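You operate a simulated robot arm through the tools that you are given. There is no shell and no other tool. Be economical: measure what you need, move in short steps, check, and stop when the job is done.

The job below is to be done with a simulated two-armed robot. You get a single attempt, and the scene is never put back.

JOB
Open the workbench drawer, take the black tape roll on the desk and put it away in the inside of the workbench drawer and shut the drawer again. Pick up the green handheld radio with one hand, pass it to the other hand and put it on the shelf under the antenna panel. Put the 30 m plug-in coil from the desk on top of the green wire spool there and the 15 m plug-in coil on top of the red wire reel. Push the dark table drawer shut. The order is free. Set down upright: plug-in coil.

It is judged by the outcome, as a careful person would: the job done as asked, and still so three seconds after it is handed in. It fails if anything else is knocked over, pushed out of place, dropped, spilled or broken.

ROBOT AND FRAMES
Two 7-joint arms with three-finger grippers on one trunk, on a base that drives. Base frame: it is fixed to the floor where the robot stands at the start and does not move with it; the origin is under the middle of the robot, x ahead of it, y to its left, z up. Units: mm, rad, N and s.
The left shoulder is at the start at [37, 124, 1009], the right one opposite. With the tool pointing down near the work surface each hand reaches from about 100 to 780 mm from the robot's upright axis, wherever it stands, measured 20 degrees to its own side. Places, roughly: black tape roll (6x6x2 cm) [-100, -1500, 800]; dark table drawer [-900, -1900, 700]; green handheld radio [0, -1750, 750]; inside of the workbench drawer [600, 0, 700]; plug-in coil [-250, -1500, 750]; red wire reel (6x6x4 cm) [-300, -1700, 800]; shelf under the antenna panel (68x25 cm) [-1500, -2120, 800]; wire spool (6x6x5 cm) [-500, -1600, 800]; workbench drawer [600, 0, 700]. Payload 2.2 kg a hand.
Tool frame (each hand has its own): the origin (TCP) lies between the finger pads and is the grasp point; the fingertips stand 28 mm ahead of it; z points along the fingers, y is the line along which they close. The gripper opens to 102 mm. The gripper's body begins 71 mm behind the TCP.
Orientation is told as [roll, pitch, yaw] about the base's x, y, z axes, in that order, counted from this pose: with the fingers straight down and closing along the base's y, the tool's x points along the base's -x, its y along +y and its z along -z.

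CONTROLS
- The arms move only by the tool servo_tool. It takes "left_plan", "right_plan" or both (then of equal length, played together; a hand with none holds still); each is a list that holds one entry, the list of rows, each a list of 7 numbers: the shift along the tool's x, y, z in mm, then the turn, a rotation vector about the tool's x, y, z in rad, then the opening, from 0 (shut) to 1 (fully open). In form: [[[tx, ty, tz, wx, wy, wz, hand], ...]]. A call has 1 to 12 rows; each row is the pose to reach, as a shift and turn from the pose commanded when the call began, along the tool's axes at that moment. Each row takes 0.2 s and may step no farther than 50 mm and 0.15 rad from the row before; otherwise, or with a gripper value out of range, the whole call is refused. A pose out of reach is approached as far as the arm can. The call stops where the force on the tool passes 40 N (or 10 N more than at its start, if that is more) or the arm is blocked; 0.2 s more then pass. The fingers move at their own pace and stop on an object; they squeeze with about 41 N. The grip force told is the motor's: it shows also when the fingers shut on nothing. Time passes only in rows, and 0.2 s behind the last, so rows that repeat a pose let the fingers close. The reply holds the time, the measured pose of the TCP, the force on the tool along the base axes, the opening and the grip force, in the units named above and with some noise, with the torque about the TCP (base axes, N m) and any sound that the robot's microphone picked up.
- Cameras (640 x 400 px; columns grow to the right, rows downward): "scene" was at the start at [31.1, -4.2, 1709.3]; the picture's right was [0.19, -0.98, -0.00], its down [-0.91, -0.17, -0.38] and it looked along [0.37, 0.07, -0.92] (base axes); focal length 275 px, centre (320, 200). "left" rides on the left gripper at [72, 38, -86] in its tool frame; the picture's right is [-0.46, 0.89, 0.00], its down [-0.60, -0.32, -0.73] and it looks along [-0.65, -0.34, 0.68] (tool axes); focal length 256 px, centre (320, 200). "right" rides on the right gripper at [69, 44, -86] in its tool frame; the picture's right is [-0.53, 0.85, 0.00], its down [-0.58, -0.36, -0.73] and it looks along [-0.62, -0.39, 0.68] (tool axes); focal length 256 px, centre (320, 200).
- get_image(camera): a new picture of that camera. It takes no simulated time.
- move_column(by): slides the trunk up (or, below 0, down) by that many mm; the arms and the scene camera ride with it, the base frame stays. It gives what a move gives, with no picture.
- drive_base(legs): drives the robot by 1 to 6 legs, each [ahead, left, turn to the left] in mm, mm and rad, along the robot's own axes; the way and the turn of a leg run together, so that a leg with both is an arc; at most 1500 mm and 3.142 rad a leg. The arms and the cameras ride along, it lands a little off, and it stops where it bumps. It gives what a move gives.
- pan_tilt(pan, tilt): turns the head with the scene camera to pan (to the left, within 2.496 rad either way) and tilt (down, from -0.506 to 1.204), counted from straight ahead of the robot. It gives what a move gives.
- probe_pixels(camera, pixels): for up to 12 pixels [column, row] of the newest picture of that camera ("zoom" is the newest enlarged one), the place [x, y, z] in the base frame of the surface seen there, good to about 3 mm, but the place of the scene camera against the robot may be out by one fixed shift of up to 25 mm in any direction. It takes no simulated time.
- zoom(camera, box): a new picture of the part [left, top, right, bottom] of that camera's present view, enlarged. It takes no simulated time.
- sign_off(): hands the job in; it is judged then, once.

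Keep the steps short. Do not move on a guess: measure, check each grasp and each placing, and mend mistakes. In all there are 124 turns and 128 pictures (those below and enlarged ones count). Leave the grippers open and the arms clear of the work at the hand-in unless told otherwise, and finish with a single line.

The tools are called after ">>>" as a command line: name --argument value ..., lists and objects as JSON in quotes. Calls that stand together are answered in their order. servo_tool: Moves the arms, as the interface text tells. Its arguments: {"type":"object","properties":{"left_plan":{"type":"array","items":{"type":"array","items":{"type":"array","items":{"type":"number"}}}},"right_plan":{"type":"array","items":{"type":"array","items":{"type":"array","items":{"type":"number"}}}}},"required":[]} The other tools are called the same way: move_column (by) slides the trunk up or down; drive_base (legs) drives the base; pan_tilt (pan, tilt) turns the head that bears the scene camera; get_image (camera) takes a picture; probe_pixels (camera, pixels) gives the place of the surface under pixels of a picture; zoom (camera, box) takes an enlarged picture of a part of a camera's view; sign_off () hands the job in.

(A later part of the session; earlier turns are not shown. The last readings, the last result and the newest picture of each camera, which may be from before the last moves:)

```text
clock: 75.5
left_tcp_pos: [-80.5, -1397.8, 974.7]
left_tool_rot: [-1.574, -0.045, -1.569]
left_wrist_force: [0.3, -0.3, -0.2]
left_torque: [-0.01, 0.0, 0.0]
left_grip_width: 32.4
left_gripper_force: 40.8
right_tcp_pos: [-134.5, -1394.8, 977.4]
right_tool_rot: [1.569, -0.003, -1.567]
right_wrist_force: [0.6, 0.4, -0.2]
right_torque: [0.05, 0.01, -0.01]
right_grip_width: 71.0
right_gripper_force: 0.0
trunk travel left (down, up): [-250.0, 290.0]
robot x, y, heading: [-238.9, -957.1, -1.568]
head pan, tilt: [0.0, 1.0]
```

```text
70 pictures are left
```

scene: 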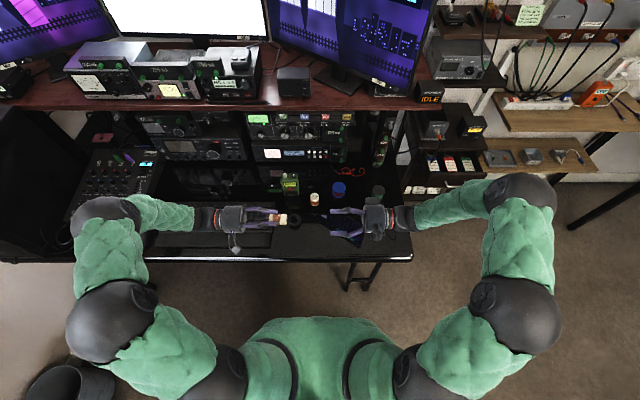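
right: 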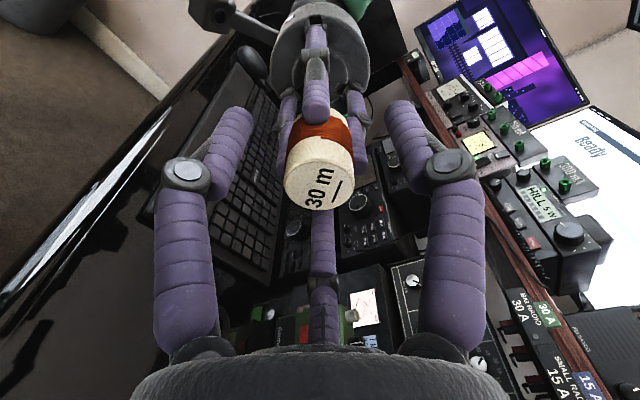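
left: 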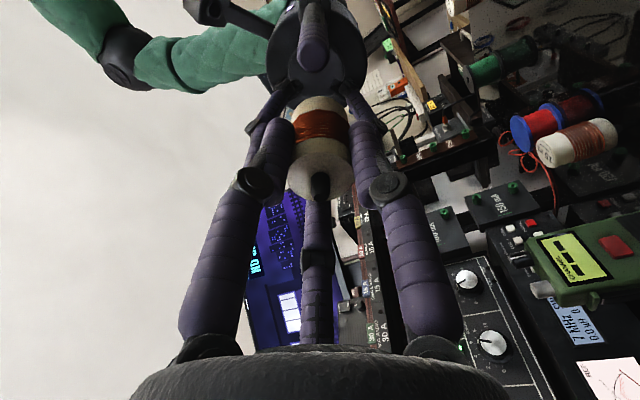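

Aligned, with the prongs interleaved. Closing the right hand on the label end.

>>> servo_tool --right_plan '[[[0, 0, 4, 0, 0, 0, 0.5], [0, 0, 4, 0, 0, 0, 0.2], [0, 0, 4, 0, 0, 0, 0], [0, 0, 4, 0, 0, 0, 0], [0, 0, 4, 0, 0, 0, 0]]]'

>>> servo_tool --left_plan '[[[0, 0, 0, 0, 0, 0, 0.3], [0, 0, 0, 0, 0, 0, 0.6], [0, 0, 0, 0, 0, 0, 0.7], [0, 0, -40, 0, 0, 0, 0.7], [0, 0, -80, 0, 0, 0, 0.7], [0, 0, -120, 0, 0, 0, 0.7]]]'

>>> get_image --camera "right"

>>> get_image --camera "left"

```text
clock: 76.7
left_tcp_pos: [-81.7, -1396.8, 975.9]
left_tool_rot: [-1.578, -0.045, -1.571]
left_wrist_force: [0.6, 17.5, 19.7]
left_torque: [0.0, 0.35, -0.23]
left_grip_width: 32.2
left_gripper_force: 41.0
right_tcp_pos: [-130.7, -1396.2, 976.5]
right_tool_rot: [1.567, -0.001, -1.571]
right_wrist_force: [-0.5, -16.4, -18.5]
right_torque: [-0.02, 0.58, -0.67]
right_grip_width: 32.3
right_gripper_force: 40.7
trunk travel left (down, up): [-250.0, 290.0]
robot x, y, heading: [-239.1, -956.9, -1.566]
head pan, tilt: [0.0, 1.0]
```

```text
clock: 78.1
left_tcp_pos: [39.7, -1398.4, 973.3]
left_tool_rot: [-1.574, -0.043, -1.567]
left_wrist_force: [-0.7, 0.9, -0.2]
left_torque: [-0.02, -0.03, 0.0]
left_grip_width: 71.3
left_gripper_force: 0.0
right_tcp_pos: [-130.9, -1395.0, 977.2]
right_tool_rot: [1.57, -0.003, -1.568]
right_wrist_force: [0.0, -0.4, 0.3]
right_torque: [0.0, -0.02, 0.01]
right_grip_width: 32.4
right_gripper_force: 40.5
trunk travel left (down, up): [-250.0, 290.0]
robot x, y, heading: [-240.6, -956.5, -1.568]
head pan, tilt: [0.0, 1.0]
```

```text
69 pictures are left
```

right: 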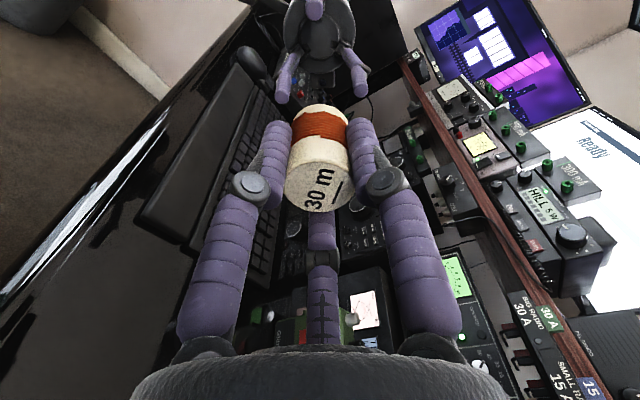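

```text
68 pictures are left
```

left: 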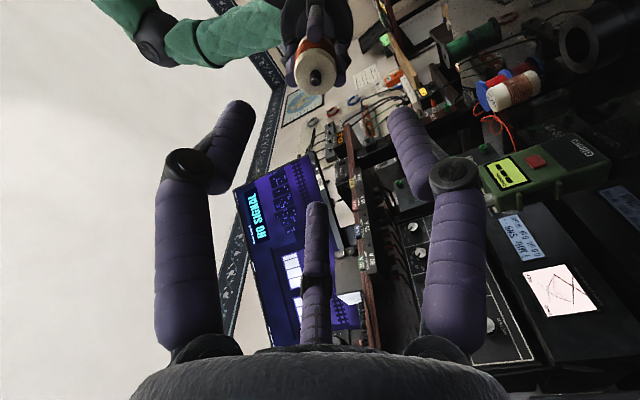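

The coil is now in the right hand. Measuring the pin relative to the right hand with the left camera.

>>> zoom --camera "left" --box '[270, 20, 370, 110]'

>>> probe_pixels --camera "left" --pixels '[[316, 76], [314, 77], [301, 76], [329, 74], [315, 61], [316, 90]]'

```text
4.44 times, centred on (320, 65) of left
```

zoom: 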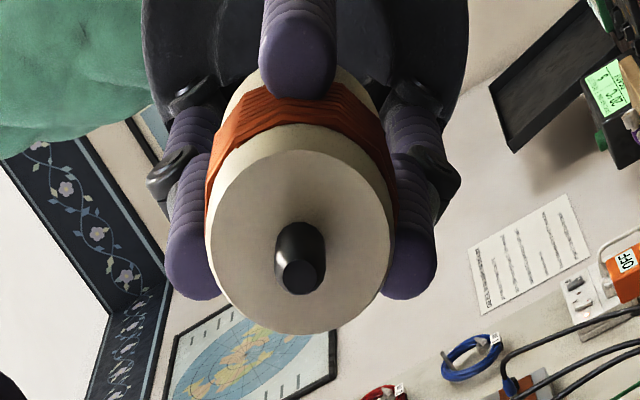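

```text
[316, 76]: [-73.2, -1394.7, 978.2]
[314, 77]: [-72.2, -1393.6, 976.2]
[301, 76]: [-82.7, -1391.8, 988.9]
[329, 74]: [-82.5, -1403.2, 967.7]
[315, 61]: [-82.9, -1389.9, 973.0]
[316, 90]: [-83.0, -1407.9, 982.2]
```

Pin tip is ~58 mm ahead of the right TCP, body face ~48 mm. Now I turn both hands back down by the reverse routes.

>>> servo_tool --left_plan '[[[0, 0, -30, -0.14, 0, 0, 0.7], [0, 0, -50, -0.28, 0, 0, 0.7], [0, 0, -50, -0.42, 0, 0, 0.7], [0, 0, -50, -0.56, 0, 0, 0.7], [0, 0, -50, -0.7, 0, 0, 0.7], [0, 0, -50, -0.84, 0, 0, 0.7], [0, 0, -50, -0.98, 0, 0, 0.7], [0, 0, -50, -1.12, 0, 0, 0.7], [0, 0, -50, -1.26, 0, 0, 0.7], [0, 0, -50, -1.4, 0, 0, 0.7], [0, 0, -50, -1.54, 0, 0, 0.7], [0, 0, -50, -1.571, 0, 0, 0.7]]]' --right_plan '[[[0, 0, -40, 0, -0.14, 0, 0], [0, 0, -80, 0, -0.28, 0, 0], [0, 0, -120, 0, -0.42, 0, 0], [0, 0, -160, 0, -0.56, 0, 0], [0, 0, -160, 0, -0.7, 0, 0], [0, 0, -160, 0, -0.84, 0, 0], [0, 0, -160, 0, -0.98, 0, 0], [0, 0, -160, 0, -1.12, 0, 0], [0, 0, -160, 0, -1.26, 0, 0], [0, 0, -160, 0, -1.4, 0, 0], [0, 0, -160, 0, -1.54, 0, 0], [0, 0, -160, 0, -1.571, 0, 0]]]'

>>> servo_tool --right_plan '[[[0, 0, 0, 0.08, 0.08, -0.08, 0], [0, 0, 0, 0.16, 0.16, -0.16, 0], [0, 0, 0, 0.24, 0.24, -0.24, 0], [0, 0, 0, 0.32, 0.32, -0.32, 0], [0, 0, 0, 0.4, 0.4, -0.4, 0], [0, 0, 0, 0.48, 0.48, -0.48, 0], [0, 0, 0, 0.56, 0.56, -0.56, 0], [0, 0, 0, 0.64, 0.64, -0.64, 0], [0, 0, 0, 0.72, 0.72, -0.72, 0], [0, 0, 0, 0.8, 0.8, -0.8, 0], [0, 0, 0, 0.88, 0.88, -0.88, 0], [0, 0, 0, 0.96, 0.96, -0.96, 0]]]'

>>> servo_tool --right_plan '[[[0, 0, 0, 0.083, 0.083, -0.083, 0], [0, 0, 0, 0.166, 0.166, -0.166, 0], [0, 0, 0, 0.249, 0.249, -0.249, 0], [0, 0, 0, 0.249, 0.249, -0.249, 0]]]'

>>> get_image --camera "scene"

```text
clock: 80.7
left_tcp_pos: [89.1, -1397.5, 975.1]
left_tool_rot: [0.0, -0.046, -1.567]
left_wrist_force: [-0.4, 0.1, 0.0]
left_torque: [-0.01, 0.03, 0.01]
left_grip_width: 71.6
left_gripper_force: 0.0
right_tcp_pos: [-289.9, -1396.1, 978.1]
right_tool_rot: [1.572, 0.0, -3.14]
right_wrist_force: [-0.5, -0.5, -0.6]
right_torque: [0.01, -0.01, 0.03]
right_grip_width: 32.1
right_gripper_force: 41.1
trunk travel left (down, up): [-250.0, 290.0]
robot x, y, heading: [-237.9, -958.8, -1.571]
head pan, tilt: [0.0, 1.0]
```

```text
clock: 83.3
left_tcp_pos: [89.7, -1397.4, 973.5]
left_tool_rot: [-0.001, -0.044, -1.569]
left_wrist_force: [-1.1, -0.4, 1.1]
left_torque: [-0.01, -0.04, 0.02]
left_grip_width: 71.4
left_gripper_force: 0.1
right_tcp_pos: [-292.6, -1397.1, 979.9]
right_tool_rot: [0.326, -0.248, -1.902]
right_wrist_force: [-0.3, 1.3, 0.0]
right_torque: [0.01, -0.01, 0.01]
right_grip_width: 32.3
right_gripper_force: 40.2
right hand out of reach, approached as far as the arm can: row 12
trunk travel left (down, up): [-250.0, 290.0]
robot x, y, heading: [-235.0, -953.9, -1.568]
head pan, tilt: [0.0, 1.0]
```

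```text
clock: 84.3
left_tcp_pos: [88.9, -1396.7, 974.3]
left_tool_rot: [-0.002, -0.046, -1.571]
left_wrist_force: [-0.9, 0.0, 0.4]
left_torque: [0.01, -0.02, -0.02]
left_grip_width: 71.4
left_gripper_force: 0.0
right_tcp_pos: [-293.9, -1399.3, 979.2]
right_tool_rot: [0.028, -0.05, -1.613]
right_wrist_force: [1.0, 0.7, 0.0]
right_torque: [0.0, -0.04, 0.01]
right_grip_width: 32.2
right_gripper_force: 40.6
trunk travel left (down, up): [-250.0, 290.0]
robot x, y, heading: [-232.3, -951.5, -1.569]
head pan, tilt: [0.0, 1.0]
```

```text
66 pictures are left
```

scene: 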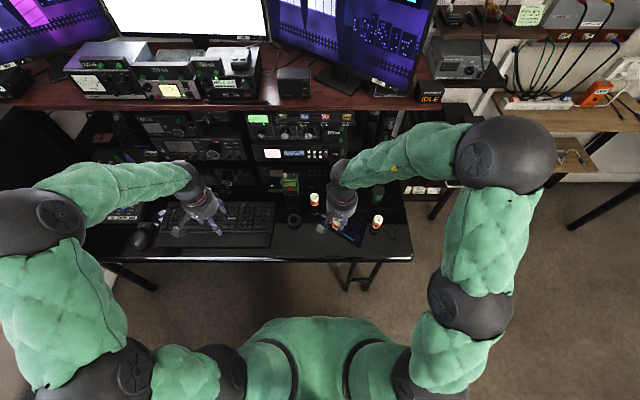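

Correcting the small residual tilt (0.028, 0.05, −0.043), then moving above the spool with the pin about 20 mm over it.

>>> servo_tool --right_plan '[[[0, 0, 0, 0.028, 0.05, -0.043, 0], [0, 0, 0, 0.028, 0.05, -0.043, 0]]]'

>>> servo_tool --right_plan '[[[-36, -30, 10, 0, 0, 0, 0], [-72, -60, 20, 0, 0, 0, 0], [-108, -90, 30, 0, 0, 0, 0], [-144, -120, 40, 0, 0, 0, 0], [-180, -150, 50, 0, 0, 0, 0], [-210, -170, 70, 0, 0, 0, 0], [-238, -182, 90, 0, 0, 0, 0], [-238, -182, 100, 0, 0, 0, 0], [-238, -182, 100, 0, 0, 0, 0]]]' --left_plan '[[[0, -40, 0, 0, 0, 0, 0.5], [0, -80, 0, 0, 0, 0, 0.3], [0, -120, 0, 0, 0, 0, 0], [0, -160, 0, 0, 0, 0, 0], [-20, -200, 0, 0, 0, 0, 0], [-40, -240, 0, 0, 0, 0, 0], [-60, -280, 0, 0, 0, 0, 0], [-80, -320, 0, 0, 0, 0, 0], [-90, -350, 0, 0, 0, 0, 0]]]'

>>> get_image --camera "left"

>>> get_image --camera "right"

```text
clock: 84.9
left_tcp_pos: [89.6, -1396.6, 975.3]
left_tool_rot: [-0.004, -0.048, -1.57]
left_wrist_force: [0.8, 0.2, -0.2]
left_torque: [0.02, -0.01, 0.01]
left_grip_width: 71.5
left_gripper_force: 0.0
right_tcp_pos: [-293.4, -1399.1, 979.3]
right_tool_rot: [-0.001, -0.001, -1.571]
right_wrist_force: [-0.1, -0.6, 0.6]
right_torque: [0.0, 0.0, -0.01]
right_grip_width: 32.2
right_gripper_force: 41.2
trunk travel left (down, up): [-250.0, 290.0]
robot x, y, heading: [-237.7, -955.0, -1.572]
head pan, tilt: [0.0, 1.0]
```

```text
clock: 86.9
left_tcp_pos: [-260.4, -1488.3, 978.7]
left_tool_rot: [-0.002, -0.044, -1.567]
left_wrist_force: [0.4, 1.3, -1.2]
left_torque: [0.01, -0.02, -0.02]
left_grip_width: 2.3
left_gripper_force: 31.6
right_tcp_pos: [-476.2, -1639.2, 879.1]
right_tool_rot: [0.0, 0.001, -1.57]
right_wrist_force: [0.4, -0.5, -0.8]
right_torque: [0.01, -0.01, -0.05]
right_grip_width: 32.0
right_gripper_force: 41.5
trunk travel left (down, up): [-250.0, 290.0]
robot x, y, heading: [-240.4, -958.1, -1.57]
head pan, tilt: [0.0, 1.0]
```

```text
65 pictures are left
```

left: 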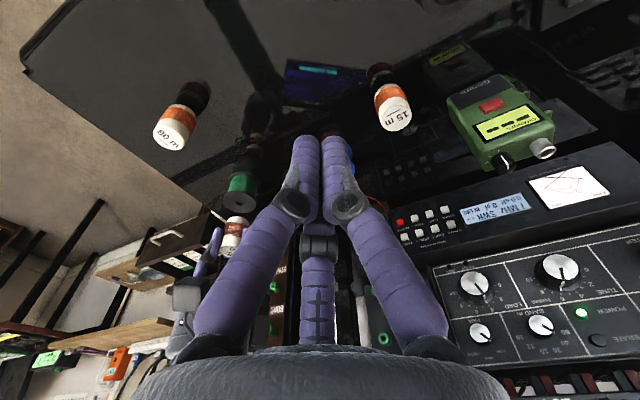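

```text
64 pictures are left
```

right: 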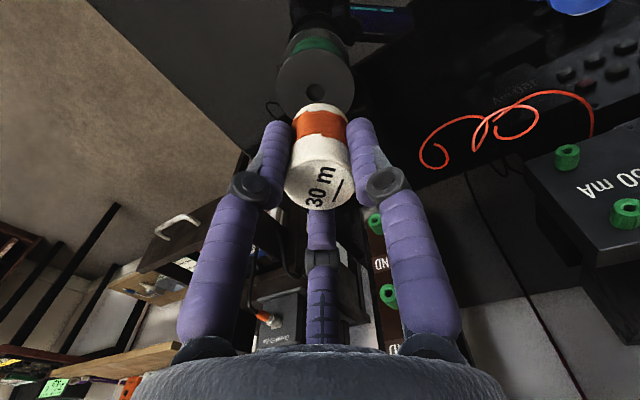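

The spool's hole is visible in the right camera near (316,92), and the left camera sees spool and coil at (240,190). Enlarging both.

>>> zoom --camera "right" --box '[260, 30, 380, 110]'

>>> probe_pixels --camera "zoom" --pixels '[[298, 330], [300, 340], [110, 290], [500, 270], [180, 190], [400, 180], [150, 380], [470, 350]]'

>>> zoom --camera "left" --box '[190, 140, 310, 260]'

```text
5.00 times, centred on (320, 70) of right
```

zoom: 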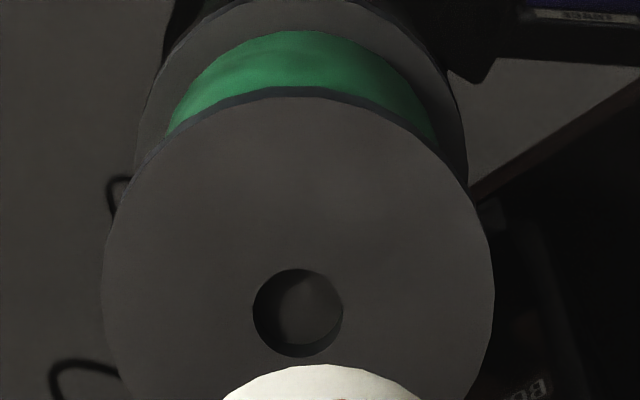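

```text
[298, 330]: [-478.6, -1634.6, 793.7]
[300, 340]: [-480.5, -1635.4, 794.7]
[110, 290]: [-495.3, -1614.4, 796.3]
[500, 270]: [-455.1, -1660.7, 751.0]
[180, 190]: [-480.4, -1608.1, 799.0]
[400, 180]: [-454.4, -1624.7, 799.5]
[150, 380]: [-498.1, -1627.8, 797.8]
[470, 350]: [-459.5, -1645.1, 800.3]
```

```text
3.33 times, centred on (250, 200) of left
```

zoom: 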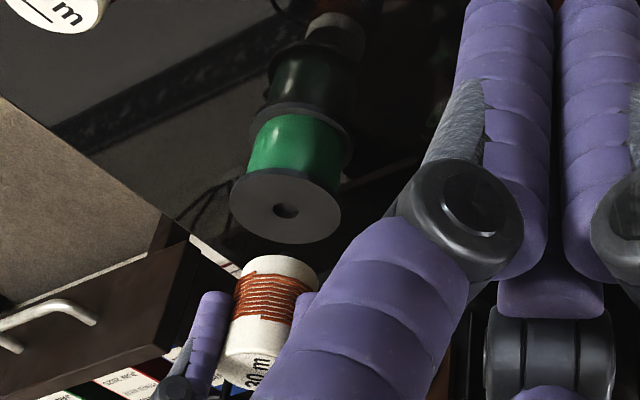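

The hole is ~13 mm wide (pin ~9–10), centre computed at about (−476, −1632.5). Now checking the coil's axis in the hand by enlarging its label.

>>> zoom --camera "right" --box '[260, 90, 380, 220]'

>>> probe_pixels --camera "zoom" --pixels '[[320, 300], [200, 290], [430, 290], [320, 260], [320, 360], [320, 60], [240, 70], [400, 60]]'

```text
3.08 times, centred on (320, 155) of right
```

zoom: 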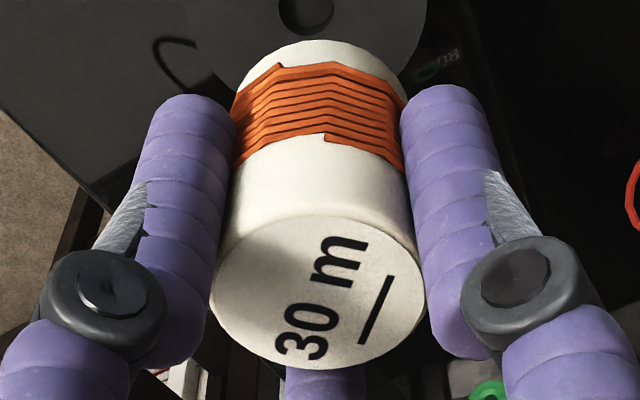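

```text
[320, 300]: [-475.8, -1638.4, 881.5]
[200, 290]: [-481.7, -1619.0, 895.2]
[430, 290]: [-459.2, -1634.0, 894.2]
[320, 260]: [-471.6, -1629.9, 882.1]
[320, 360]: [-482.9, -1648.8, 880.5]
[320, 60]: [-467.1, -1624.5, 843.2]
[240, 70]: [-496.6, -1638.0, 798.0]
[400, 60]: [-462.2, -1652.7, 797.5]
```

In the same camera model the coil axis sits +2.7 mm toward the robot and the hole +6.7 mm, so shift +4 mm. Lowering until the pin is ~5 mm above the flange, then checking in both cameras.

>>> servo_tool --right_plan '[[[2, 0, 6, 0, 0, 0, 0], [4, 0, 12, 0, 0, 0, 0], [4, 0, 17, 0, 0, 0, 0], [4, 0, 17, 0, 0, 0, 0]]]'

>>> zoom --camera "right" --box '[260, 50, 380, 130]'

>>> zoom --camera "left" --box '[200, 160, 280, 240]'

```text
clock: 87.9
left_tcp_pos: [-259.6, -1486.4, 979.5]
left_tool_rot: [-0.001, -0.047, -1.567]
left_wrist_force: [0.3, 0.1, -0.2]
left_torque: [0.01, -0.02, 0.0]
left_grip_width: 2.1
left_gripper_force: 32.2
right_tcp_pos: [-477.0, -1632.1, 862.5]
right_tool_rot: [0.001, 0.0, -1.572]
right_wrist_force: [-0.3, -0.4, 0.2]
right_torque: [-0.01, 0.02, -0.02]
right_grip_width: 32.2
right_gripper_force: 40.8
trunk travel left (down, up): [-250.0, 290.0]
robot x, y, heading: [-240.3, -952.2, -1.569]
head pan, tilt: [0.0, 1.0]
```

```text
5.00 times, centred on (320, 90) of right
```

zoom: 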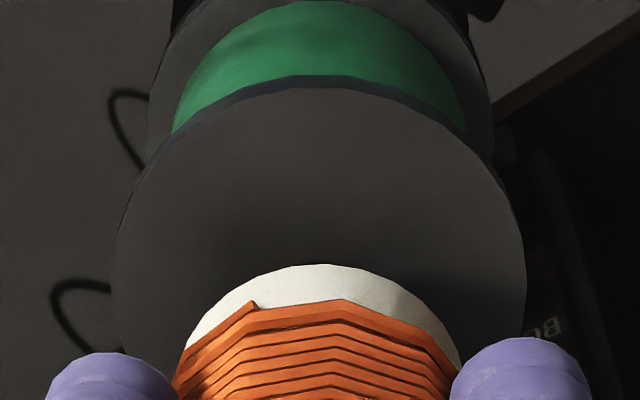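

```text
5.00 times, centred on (240, 200) of left
```

zoom: 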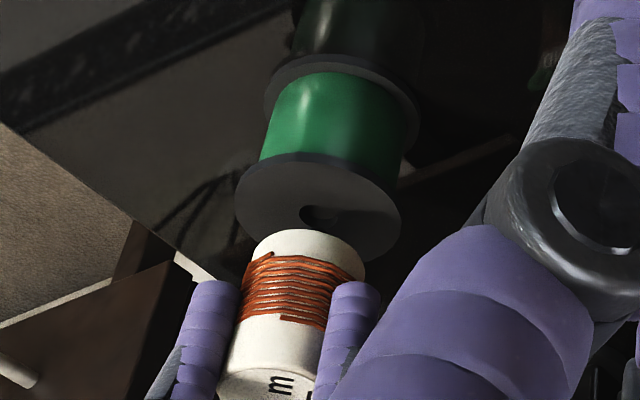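

Both views suggest alignment within ~1.5 mm. Shifting back 1 mm and lowering slowly; if the pin enters, the TCP should reach z≈846, otherwise it stops near 855.

>>> servo_tool --right_plan '[[[-1, 0, 2, 0, 0, 0, 0], [-1, 0, 4, 0, 0, 0, 0], [-1, 0, 6, 0, 0, 0, 0], [-1, 0, 8, 0, 0, 0, 0], [-1, 0, 9, 0, 0, 0, 0], [-1, 0, 10, 0, 0, 0, 0], [-1, 0, 11, 0, 0, 0, 0], [-1, 0, 12, 0, 0, 0, 0]]]'

>>> zoom --camera "right" --box '[260, 50, 380, 130]'

>>> zoom --camera "left" --box '[200, 160, 280, 240]'

```text
clock: 89.7
left_tcp_pos: [-257.8, -1485.6, 981.4]
left_tool_rot: [-0.001, -0.047, -1.567]
left_wrist_force: [0.1, -0.3, -0.3]
left_torque: [0.02, 0.0, 0.01]
left_grip_width: 2.2
left_gripper_force: 31.6
right_tcp_pos: [-476.3, -1634.8, 856.0]
right_tool_rot: [-0.002, -0.012, -1.571]
right_wrist_force: [-0.2, 0.7, 38.5]
right_torque: [0.03, -0.01, 0.0]
right_grip_width: 32.1
right_gripper_force: 40.6
trunk travel left (down, up): [-250.0, 290.0]
robot x, y, heading: [-238.7, -954.0, -1.565]
head pan, tilt: [0.0, 1.0]
```

```text
5.00 times, centred on (320, 90) of right
```

zoom: 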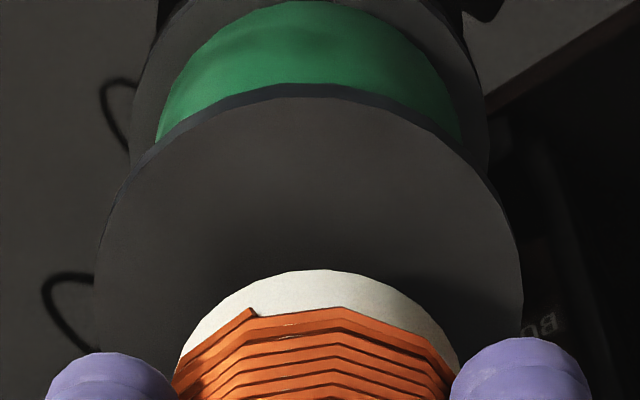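

```text
5.00 times, centred on (240, 200) of left
```

zoom: 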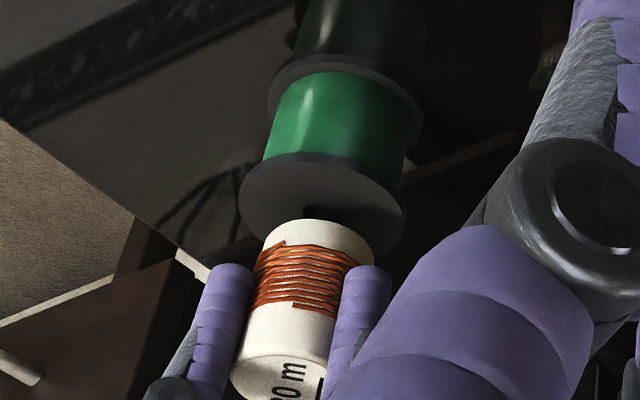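

Contact at z≈856 (38 N): the pin is still on the flange. Left view suggests the pin is ~2 mm too far from the robot. I ease the pressure and slide toward the robot in 1 mm steps, then press to see whether it drops in.

>>> servo_tool --right_plan '[[[0, 0, -4, 0, 0, 0, 0], [0.7, 0.3, -4, 0, 0, 0, 0], [1.4, 0.6, -3.5, 0, 0, 0, 0], [2, 0.8, -3, 0, 0, 0, 0], [2, 0.8, -1.5, 0, 0, 0, 0], [2, 0.8, 0, 0, 0, 0, 0]]]'

```text
clock: 91.1
left_tcp_pos: [-258.9, -1484.4, 981.5]
left_tool_rot: [-0.002, -0.047, -1.567]
left_wrist_force: [-0.1, -0.2, 0.7]
left_torque: [0.02, 0.0, -0.03]
left_grip_width: 2.4
left_gripper_force: 31.4
right_tcp_pos: [-475.2, -1633.0, 855.5]
right_tool_rot: [-0.003, -0.009, -1.573]
right_wrist_force: [-0.4, -3.4, 34.3]
right_torque: [-0.23, 0.07, -0.01]
right_grip_width: 32.1
right_gripper_force: 41.0
trunk travel left (down, up): [-250.0, 290.0]
robot x, y, heading: [-238.6, -955.6, -1.566]
head pan, tilt: [0.0, 1.0]
```

Still on the flange. Checking the left view once more.

>>> zoom --camera "left" --box '[215, 170, 275, 210]'

>>> zoom --camera "right" --box '[260, 50, 380, 210]'

```text
10.00 times, centred on (245, 190) of left
```

zoom: 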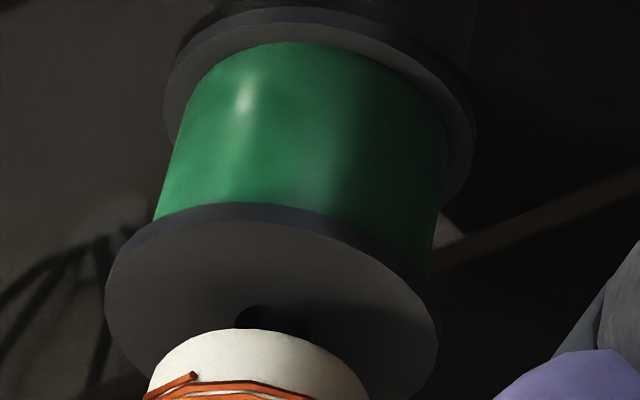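

```text
2.50 times, centred on (320, 130) of right
```

zoom: 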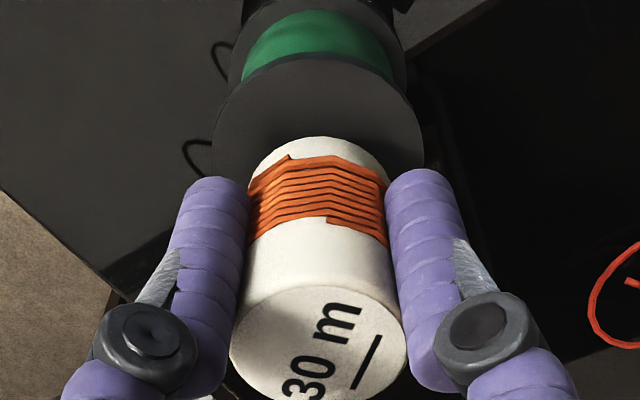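

Views disagree, so I probe depths directly in a fresh left enlargement.

>>> zoom --camera "left" --box '[209, 165, 281, 213]'

>>> probe_pixels --camera "zoom" --pixels '[[270, 310], [180, 320], [360, 345], [160, 280], [400, 290], [270, 240], [265, 285], [300, 280], [240, 330]]'

```text
8.33 times, centred on (245, 189) of left
```

zoom: 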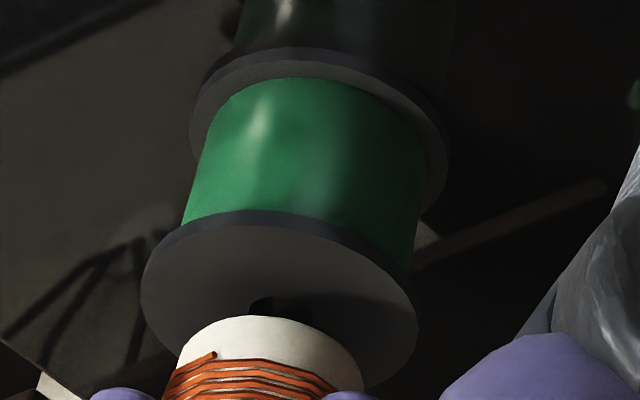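

```text
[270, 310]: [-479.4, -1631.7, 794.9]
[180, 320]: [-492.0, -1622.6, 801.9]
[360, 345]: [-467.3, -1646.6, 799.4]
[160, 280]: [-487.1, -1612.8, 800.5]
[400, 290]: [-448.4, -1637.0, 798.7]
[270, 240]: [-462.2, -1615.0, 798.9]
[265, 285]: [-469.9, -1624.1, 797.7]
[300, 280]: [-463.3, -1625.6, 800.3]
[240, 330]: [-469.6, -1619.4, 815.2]
```

Re-derived: the coil is tilted ~0.06 rad in the hand, so the pin tip sits ~2.5 mm off toward the back. I lift a little, correct the tilt, and look again.

>>> servo_tool --right_plan '[[[0, 0, -5, 0, 0, 0, 0], [0, 0, -10, 0, 0, 0, 0], [-0.5, -0.3, -11, -0.008, 0.03, 0, 0], [-1, -0.6, -11, -0.015, 0.06, 0, 0], [-1, -0.6, -11, -0.015, 0.06, 0, 0]]]'

>>> zoom --camera "right" --box '[260, 50, 380, 125]'

>>> zoom --camera "left" --box '[205, 165, 285, 215]'

```text
clock: 92.3
left_tcp_pos: [-260.1, -1486.4, 980.8]
left_tool_rot: [-0.003, -0.045, -1.567]
left_wrist_force: [-0.7, -0.4, 0.8]
left_torque: [-0.02, 0.04, -0.01]
left_grip_width: 1.9
left_gripper_force: 31.5
right_tcp_pos: [-472.2, -1621.8, 856.7]
right_tool_rot: [0.014, 0.061, -1.57]
right_wrist_force: [-0.1, -0.2, 0.7]
right_torque: [0.0, -0.04, -0.02]
right_grip_width: 32.3
right_gripper_force: 40.7
right hand out of reach, approached as far as the arm can: row 4, 5
trunk travel left (down, up): [-250.0, 290.0]
robot x, y, heading: [-237.8, -954.3, -1.567]
head pan, tilt: [0.0, 1.0]
```

```text
5.33 times, centred on (320, 88) of right
```

zoom: 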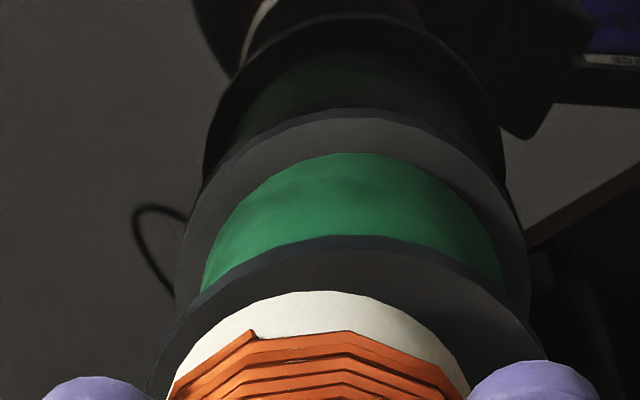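

```text
8.00 times, centred on (245, 190) of left
```

zoom: 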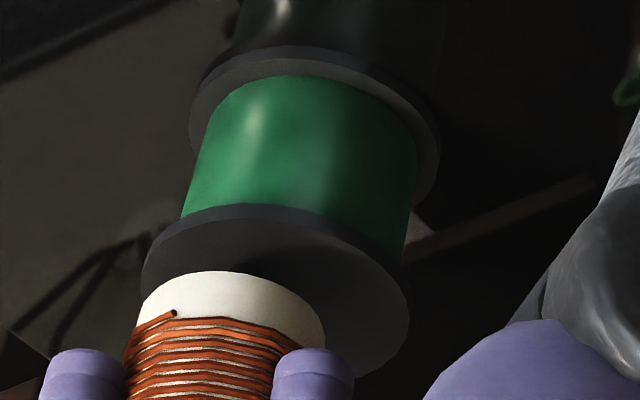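

The arm is at the end of its reach here, which spoils accuracy. I raise the coil, then drive the base 80 mm forward and 80 mm right, and re-approach.

>>> servo_tool --right_plan '[[[0, 0, -30, 0, 0, 0, 0], [40, 0, -60, 0, 0, 0, 0], [80, 0, -60, 0, 0, 0, 0]]]' --left_plan '[[[20, 0, 0, 0, 0, 0, 0], [50, 0, 0, 0, 0, 0, 0], [80, 0, 0, 0, 0, 0, 0]]]'

>>> drive_base --legs '[[80, -80, 0]]'

>>> get_image --camera "right"

```text
clock: 93.1
left_tcp_pos: [-259.5, -1405.5, 978.5]
left_tool_rot: [-0.004, -0.049, -1.567]
left_wrist_force: [-0.3, -0.6, 0.1]
left_torque: [-0.06, 0.0, 0.0]
left_grip_width: 2.1
left_gripper_force: 31.8
right_tcp_pos: [-472.1, -1547.3, 922.0]
right_tool_rot: [0.016, 0.059, -1.571]
right_wrist_force: [0.2, 0.3, -0.1]
right_torque: [-0.01, 0.02, 0.01]
right_grip_width: 32.0
right_gripper_force: 40.9
trunk travel left (down, up): [-250.0, 290.0]
robot x, y, heading: [-238.6, -952.4, -1.565]
head pan, tilt: [0.0, 1.0]
```

```text
clock: 94.3
left_tcp_pos: [-341.6, -1487.3, 975.2]
left_tool_rot: [0.0, -0.043, -1.569]
left_wrist_force: [-0.5, -1.0, 0.2]
left_torque: [0.04, -0.04, 0.05]
left_grip_width: 2.1
left_gripper_force: 32.3
right_tcp_pos: [-552.9, -1628.0, 920.9]
right_tool_rot: [0.015, 0.06, -1.571]
right_wrist_force: [0.0, -0.8, -0.2]
right_torque: [0.03, -0.02, 0.02]
right_grip_width: 32.5
right_gripper_force: 41.2
trunk travel left (down, up): [-250.0, 290.0]
robot x, y, heading: [-319.6, -1036.1, -1.571]
head pan, tilt: [0.0, 1.0]
```

```text
51 pictures are left
```

right: 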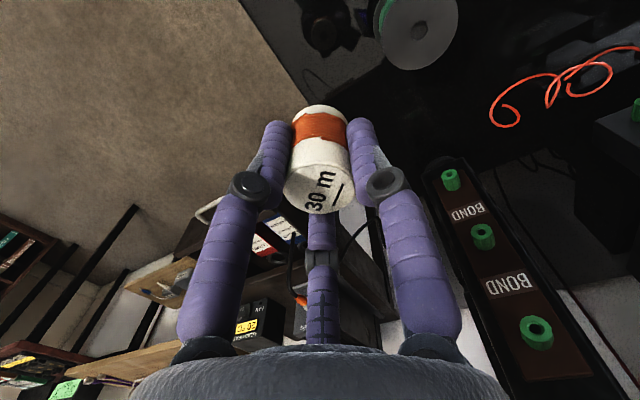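

Moving the coil over the hole (computed hole (−475.8, −1632.5)), keeping the tilt correction.

>>> servo_tool --right_plan '[[[-4, 38, 10, 0, 0, 0, 0], [-8.8, 76.3, 20, 0, 0, 0, 0], [-8.8, 76.3, 40, 0, 0, 0, 0], [-8.8, 76.3, 46.8, 0, 0, 0, 0], [-8.8, 76.3, 46.8, 0, 0, 0, 0]]]'

>>> zoom --camera "right" --box '[250, 30, 390, 220]'

>>> zoom --camera "right" --box '[260, 35, 380, 110]'

>>> get_image --camera "left"

```text
clock: 95.5
left_tcp_pos: [-341.0, -1486.6, 977.6]
left_tool_rot: [-0.003, -0.048, -1.568]
left_wrist_force: [-0.7, -1.0, 0.9]
left_torque: [-0.04, 0.0, 0.03]
left_grip_width: 2.0
left_gripper_force: 31.6
right_tcp_pos: [-475.8, -1633.8, 875.4]
right_tool_rot: [0.016, 0.061, -1.57]
right_wrist_force: [-0.3, 0.4, -0.4]
right_torque: [0.0, 0.02, 0.03]
right_grip_width: 32.6
right_gripper_force: 41.0
trunk travel left (down, up): [-250.0, 290.0]
robot x, y, heading: [-315.1, -1035.2, -1.572]
head pan, tilt: [0.0, 1.0]
```

```text
2.11 times, centred on (320, 125) of right
```

zoom: 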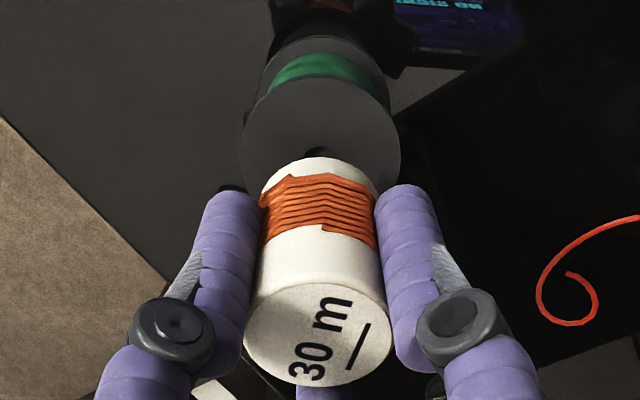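

```text
5.33 times, centred on (320, 72) of right
```

zoom: 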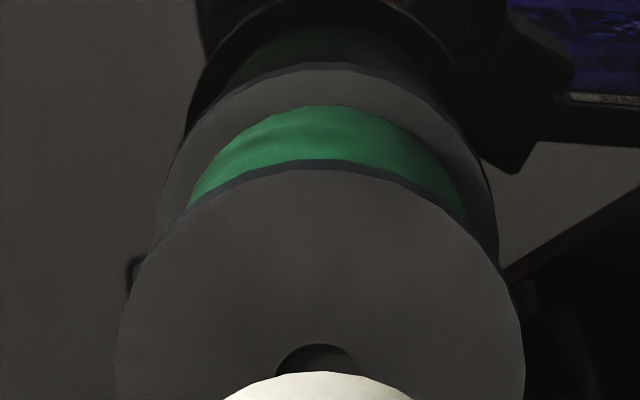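

```text
48 pictures are left
```

left: 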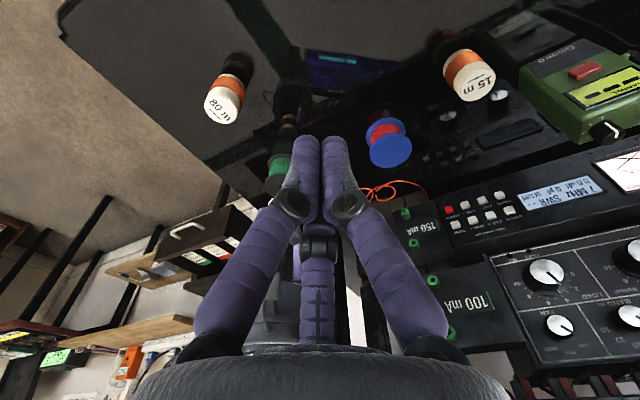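

Computed hole minus pin: +0.9 mm toward the robot, −0.6 mm in x. Lowering straight down 31 mm with that correction.

>>> servo_tool --right_plan '[[[0.3, -0.75, 10, 0, 0, 0, 0], [-0.1, -0.85, 16, 0, 0, 0, 0], [-0.24, -0.9, 19, 0, 0, 0, 0], [-0.36, -0.92, 21, 0, 0, 0, 0], [-0.48, -0.95, 23, 0, 0, 0, 0], [-0.6, -0.98, 25, 0, 0, 0, 0], [-0.72, -1, 27, 0, 0, 0, 0]]]'

```text
clock: 97.1
left_tcp_pos: [-339.5, -1484.7, 979.5]
left_tool_rot: [0.0, -0.047, -1.572]
left_wrist_force: [0.6, 0.0, -0.1]
left_torque: [0.03, 0.03, 0.01]
left_grip_width: 1.8
left_gripper_force: 31.4
right_tcp_pos: [-475.1, -1633.4, 853.1]
right_tool_rot: [0.015, 0.051, -1.573]
right_wrist_force: [1.8, 3.8, 38.2]
right_torque: [0.26, -0.13, 0.03]
right_grip_width: 32.4
right_gripper_force: 41.1
trunk travel left (down, up): [-250.0, 290.0]
robot x, y, heading: [-318.5, -1034.2, -1.57]
head pan, tilt: [0.0, 1.0]
```

Contact at z≈853; TCP x is 1.3 mm too far in +x (sway). Easing pressure, sliding −1.5 mm in x, pressing again.

>>> servo_tool --right_plan '[[[0, 0, -3, 0, 0, 0, 0], [0, -0.7, -3, 0, 0, 0, 0], [0, -1.5, -3, 0, 0, 0, 0], [0.3, -1.5, -1, 0, 0, 0, 0], [0.3, -1.5, 1, 0, 0, 0, 0]]]'

>>> zoom --camera "right" --box '[260, 50, 380, 125]'

```text
clock: 98.3
left_tcp_pos: [-339.9, -1485.8, 978.7]
left_tool_rot: [-0.003, -0.047, -1.568]
left_wrist_force: [-0.9, -0.4, 0.0]
left_torque: [-0.01, -0.01, 0.02]
left_grip_width: 2.1
left_gripper_force: 31.7
right_tcp_pos: [-476.7, -1632.0, 850.6]
right_tool_rot: [0.014, 0.055, -1.57]
right_wrist_force: [6.2, -3.7, 39.1]
right_torque: [-0.12, -0.34, -0.02]
right_grip_width: 32.2
right_gripper_force: 41.4
trunk travel left (down, up): [-250.0, 290.0]
robot x, y, heading: [-318.0, -1032.7, -1.566]
head pan, tilt: [0.0, 1.0]
```

```text
5.33 times, centred on (320, 88) of right
```

zoom: 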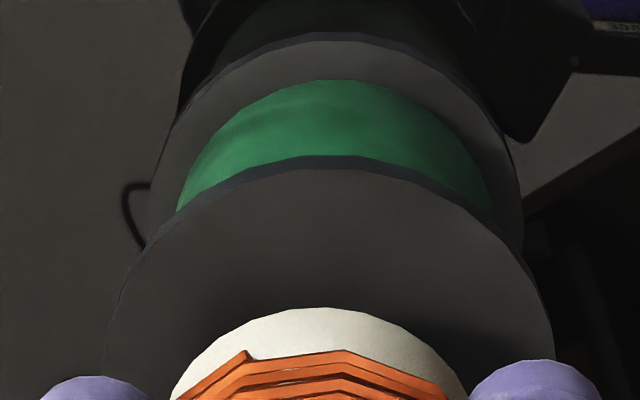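

The coil slid ~3 mm in the grip instead of entering. Vision says within ~1 mm, so I do a light-pressure spiral search (about 15 N) to let the pin find the hole.

>>> servo_tool --right_plan '[[[0, 0, -2, 0, 0, 0, 0], [-0.8, 0, -2, 0, 0, 0, 0], [-1.6, 0, -2, 0, 0, 0, 0], [-2.4, 0, -2, 0, 0, 0, 0], [-2.4, 0.9, -2, 0, 0, 0, 0], [-1.6, 0.9, -2, 0, 0, 0, 0], [-0.8, 0.9, -2, 0, 0, 0, 0], [-0.8, -0.9, -2, 0, 0, 0, 0], [-1.6, -0.9, -2, 0, 0, 0, 0], [-2.4, -0.9, -2, 0, 0, 0, 0], [-1.2, 0, -2, 0, 0, 0, 0], [-1.2, 0, 0, 0, 0, 0, 0]]]'

>>> zoom --camera "right" --box '[250, 30, 390, 220]'

```text
clock: 100.9
left_tcp_pos: [-340.0, -1486.6, 977.9]
left_tool_rot: [0.0, -0.047, -1.569]
left_wrist_force: [-0.5, 0.3, -0.4]
left_torque: [0.01, -0.01, 0.0]
left_grip_width: 1.9
left_gripper_force: 31.6
right_tcp_pos: [-477.6, -1632.3, 850.9]
right_tool_rot: [0.014, 0.055, -1.569]
right_wrist_force: [0.5, 3.0, 34.9]
right_torque: [0.18, -0.1, 0.02]
right_grip_width: 32.0
right_gripper_force: 41.0
trunk travel left (down, up): [-250.0, 290.0]
robot x, y, heading: [-320.9, -1036.7, -1.561]
head pan, tilt: [0.0, 1.0]
```

```text
2.11 times, centred on (320, 125) of right
```

zoom: 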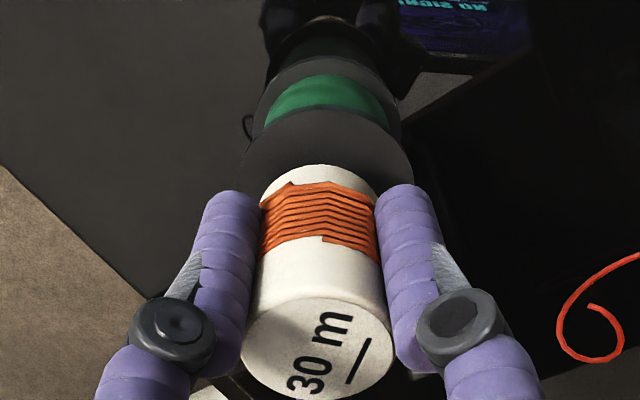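

Still not in. I move the left hand 50 mm in +x for an independent close view of pin and hole.

>>> servo_tool --left_plan '[[[-15, 20, 0, 0, 0, 0, 0], [-40, 40, 20, 0, 0, 0, 0], [-40, 50, 40, 0, 0, 0, 0], [-40, 50, 60, 0, 0, 0, 0]]]' --right_plan '[[[0, 0, -2, 0, 0, 0, 0], [0, 0, -5, 0, 0, 0, 0], [0, 0, -7, 0, 0, 0, 0], [0, 0, -7, 0, 0, 0, 0]]]'

>>> get_image --camera "left"

```text
clock: 101.9
left_tcp_pos: [-290.0, -1530.9, 917.2]
left_tool_rot: [-0.002, -0.043, -1.57]
left_wrist_force: [-0.7, -0.2, 0.3]
left_torque: [0.03, 0.01, 0.01]
left_grip_width: 2.0
left_gripper_force: 31.5
right_tcp_pos: [-476.5, -1631.3, 852.9]
right_tool_rot: [0.015, 0.064, -1.569]
right_wrist_force: [-0.1, -0.2, -0.3]
right_torque: [-0.02, -0.01, 0.03]
right_grip_width: 32.1
right_gripper_force: 40.6
trunk travel left (down, up): [-250.0, 290.0]
robot x, y, heading: [-315.5, -1033.7, -1.565]
head pan, tilt: [0.0, 1.0]
```

```text
45 pictures are left
```

left: 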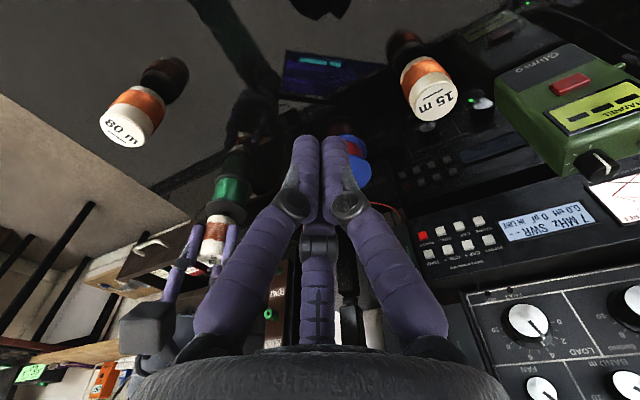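

>>> zoom --camera "left" --box '[192, 175, 256, 225]'

```text
8.00 times, centred on (224, 200) of left
```

zoom: 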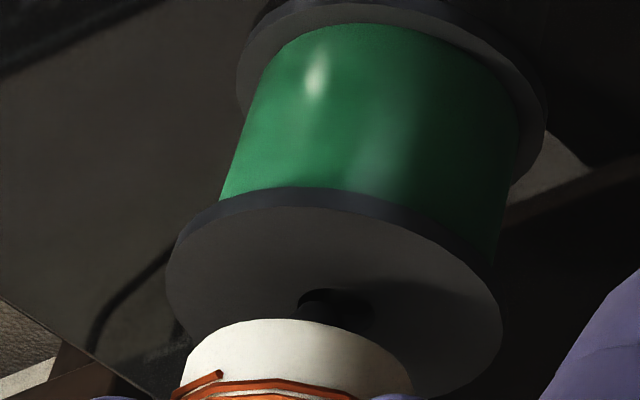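

>>> probe_pixels --camera "zoom" --pixels '[[205, 355], [230, 345], [260, 340], [297, 340], [330, 345], [360, 355], [390, 375], [310, 297], [350, 322], [335, 300]]'

>>> probe_pixels --camera "zoom" --pixels '[[175, 265], [200, 235], [250, 215], [300, 212], [350, 220], [400, 240], [450, 270], [485, 310], [490, 350], [175, 310]]'

```text
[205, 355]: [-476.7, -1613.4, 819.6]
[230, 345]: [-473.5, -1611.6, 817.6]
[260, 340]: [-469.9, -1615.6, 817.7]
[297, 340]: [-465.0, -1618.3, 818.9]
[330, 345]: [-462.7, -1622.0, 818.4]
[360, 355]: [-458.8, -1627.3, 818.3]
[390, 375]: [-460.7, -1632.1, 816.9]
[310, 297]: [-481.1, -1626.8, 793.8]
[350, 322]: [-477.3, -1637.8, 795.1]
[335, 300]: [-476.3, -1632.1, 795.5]
```

```text
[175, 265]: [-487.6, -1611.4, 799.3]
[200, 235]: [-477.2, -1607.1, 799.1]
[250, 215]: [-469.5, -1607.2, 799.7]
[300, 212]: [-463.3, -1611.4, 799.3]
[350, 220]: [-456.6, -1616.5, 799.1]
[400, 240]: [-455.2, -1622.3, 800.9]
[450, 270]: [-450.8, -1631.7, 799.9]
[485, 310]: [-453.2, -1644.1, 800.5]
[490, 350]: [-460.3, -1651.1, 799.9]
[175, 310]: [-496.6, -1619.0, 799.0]
```

The left probes show the coil cap at z≈818 centred at (−475.7, −1629.4) while the hole is at (−475.2, −1631.6). I check the coil's tilt with the right camera on the label.

>>> zoom --camera "right" --box '[270, 100, 370, 220]'

>>> probe_pixels --camera "zoom" --pixels '[[240, 300], [280, 270], [320, 265], [360, 265], [400, 280], [410, 310], [380, 350], [340, 370], [290, 370], [250, 350], [235, 325], [320, 320]]'

```text
3.33 times, centred on (320, 160) of right
```

zoom: 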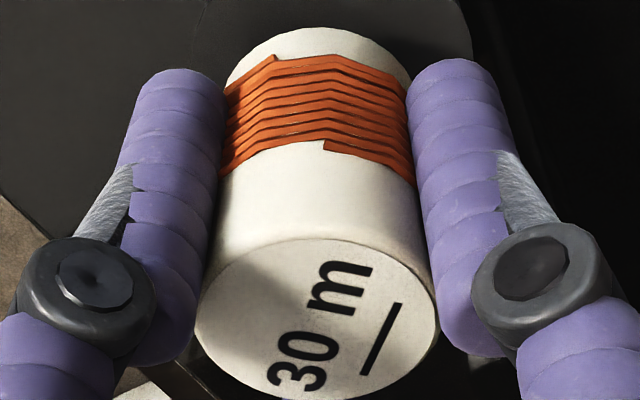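

```text
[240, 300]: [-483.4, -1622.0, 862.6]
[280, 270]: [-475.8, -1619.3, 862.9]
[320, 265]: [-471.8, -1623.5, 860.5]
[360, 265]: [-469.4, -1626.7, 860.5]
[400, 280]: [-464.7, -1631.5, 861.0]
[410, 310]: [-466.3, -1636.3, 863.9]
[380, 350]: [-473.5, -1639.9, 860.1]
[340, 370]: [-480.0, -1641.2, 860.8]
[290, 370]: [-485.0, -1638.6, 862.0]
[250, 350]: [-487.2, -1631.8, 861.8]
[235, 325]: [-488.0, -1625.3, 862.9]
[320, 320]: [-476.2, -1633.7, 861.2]
```

The label probes show the coil was aligned with the hand; my tilt correction was wrong. Undoing the tilt, aligning the TCP to (−475.6, −1631.8), and lowering again.

>>> servo_tool --right_plan '[[[0, 0, -6, 0, 0, 0, 0], [-0.1, 1, -6, 0.008, -0.032, 0, 0], [-0.1, 1, -6, 0.015, -0.064, 0, 0], [-0.1, 1, -6, 0.015, -0.064, 0, 0], [-0.6, 0.9, 1, 0.015, -0.064, 0, 0], [-0.8, 0.9, 4, 0.015, -0.064, 0, 0], [-0.9, 0.85, 6, 0.015, -0.064, 0, 0], [-1, 0.8, 8, 0.015, -0.064, 0, 0], [-1, 0.8, 8, 0.015, -0.064, 0, 0]]]'

```text
clock: 103.9
left_tcp_pos: [-287.3, -1528.7, 920.5]
left_tool_rot: [-0.001, -0.049, -1.569]
left_wrist_force: [-0.1, -0.7, 0.2]
left_torque: [-0.02, 0.02, 0.05]
left_grip_width: 2.2
left_gripper_force: 31.1
right_tcp_pos: [-476.8, -1634.8, 851.1]
right_tool_rot: [-0.002, -0.013, -1.57]
right_wrist_force: [1.6, 3.7, 33.3]
right_torque: [0.17, 0.02, 0.02]
right_grip_width: 32.3
right_gripper_force: 41.1
trunk travel left (down, up): [-250.0, 290.0]
robot x, y, heading: [-318.2, -1034.9, -1.57]
head pan, tilt: [0.0, 1.0]
```

Contact again, but the TCP ended 3 mm too far back and 1.2 mm in −x. Easing, sliding by that, pressing lightly.

>>> servo_tool --right_plan '[[[0, 0, -3.5, 0, 0, 0, 0], [1, 0.4, -3, 0, 0, 0, 0], [2, 0.8, -3, 0, 0, 0, 0], [3, 1.2, -3, 0, 0, 0, 0], [3, 1.2, -1.5, 0, 0, 0, 0], [3, 1.2, 0, 0, 0, 0, 0]]]'

```text
clock: 105.3
left_tcp_pos: [-288.8, -1528.6, 920.3]
left_tool_rot: [0.0, -0.046, -1.568]
left_wrist_force: [0.1, -0.3, 0.6]
left_torque: [0.02, -0.01, -0.01]
left_grip_width: 2.2
left_gripper_force: 31.6
right_tcp_pos: [-474.8, -1631.5, 850.4]
right_tool_rot: [-0.002, -0.012, -1.574]
right_wrist_force: [-2.3, -2.6, 37.7]
right_torque: [-0.18, 0.11, 0.01]
right_grip_width: 32.3
right_gripper_force: 41.0
trunk travel left (down, up): [-250.0, 290.0]
robot x, y, heading: [-318.0, -1038.1, -1.564]
head pan, tilt: [0.0, 1.0]
```

>>> zoom --camera "left" --box '[192, 175, 256, 225]'

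>>> probe_pixels --camera "zoom" --pixels '[[200, 350], [230, 345], [260, 345], [297, 345], [330, 350], [360, 360], [390, 380], [310, 292], [350, 312], [330, 295]]'

```text
8.00 times, centred on (224, 200) of left
```

zoom: 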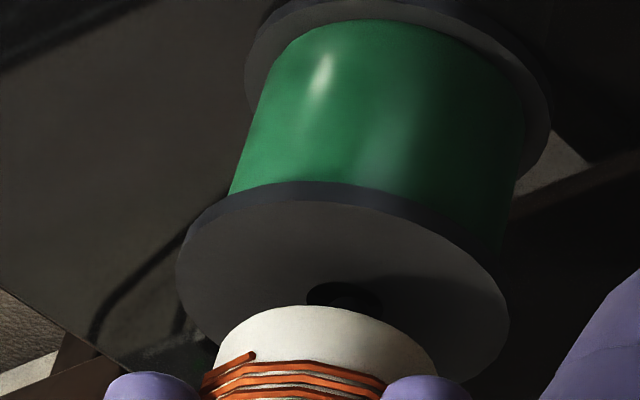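

```text
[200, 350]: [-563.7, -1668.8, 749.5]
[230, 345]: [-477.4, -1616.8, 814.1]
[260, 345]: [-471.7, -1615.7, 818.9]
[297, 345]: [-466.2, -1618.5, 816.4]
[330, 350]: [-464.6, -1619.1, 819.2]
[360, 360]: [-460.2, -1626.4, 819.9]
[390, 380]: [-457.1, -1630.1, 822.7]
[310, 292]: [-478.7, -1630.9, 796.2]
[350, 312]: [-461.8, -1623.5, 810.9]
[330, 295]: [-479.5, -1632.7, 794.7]
```

One light spiral around this position (the best estimate), then press.

>>> servo_tool --right_plan '[[[0, 0, -3.5, 0, 0, 0, 0], [1.2, 0, -3.5, 0, 0, 0, 0], [0.6, 1.2, -3.5, 0, 0, 0, 0], [-0.8, 1.2, -3.5, 0, 0, 0, 0], [-1.4, 0, -3.5, 0, 0, 0, 0], [-0.8, -1.4, -3.5, 0, 0, 0, 0], [0.8, -1.6, -3.5, 0, 0, 0, 0], [2.2, -1, -3.5, 0, 0, 0, 0], [2.4, 0.6, -3.5, 0, 0, 0, 0], [1.4, 2, -3.5, 0, 0, 0, 0], [-0.4, 2.2, -3.5, 0, 0, 0, 0], [-0.4, 2.2, -0.5, 0, 0, 0, 0]]]'

```text
clock: 107.9
left_tcp_pos: [-289.8, -1527.0, 919.2]
left_tool_rot: [-0.002, -0.048, -1.569]
left_wrist_force: [-0.4, -0.4, 0.4]
left_torque: [0.02, 0.02, 0.02]
left_grip_width: 2.1
left_gripper_force: 31.5
right_tcp_pos: [-473.9, -1629.2, 849.4]
right_tool_rot: [-0.002, -0.007, -1.572]
right_wrist_force: [-6.4, 6.1, 35.3]
right_torque: [0.31, 0.3, 0.02]
right_grip_width: 32.2
right_gripper_force: 41.1
trunk travel left (down, up): [-250.0, 290.0]
robot x, y, heading: [-318.4, -1035.4, -1.568]
head pan, tilt: [0.0, 1.0]
```

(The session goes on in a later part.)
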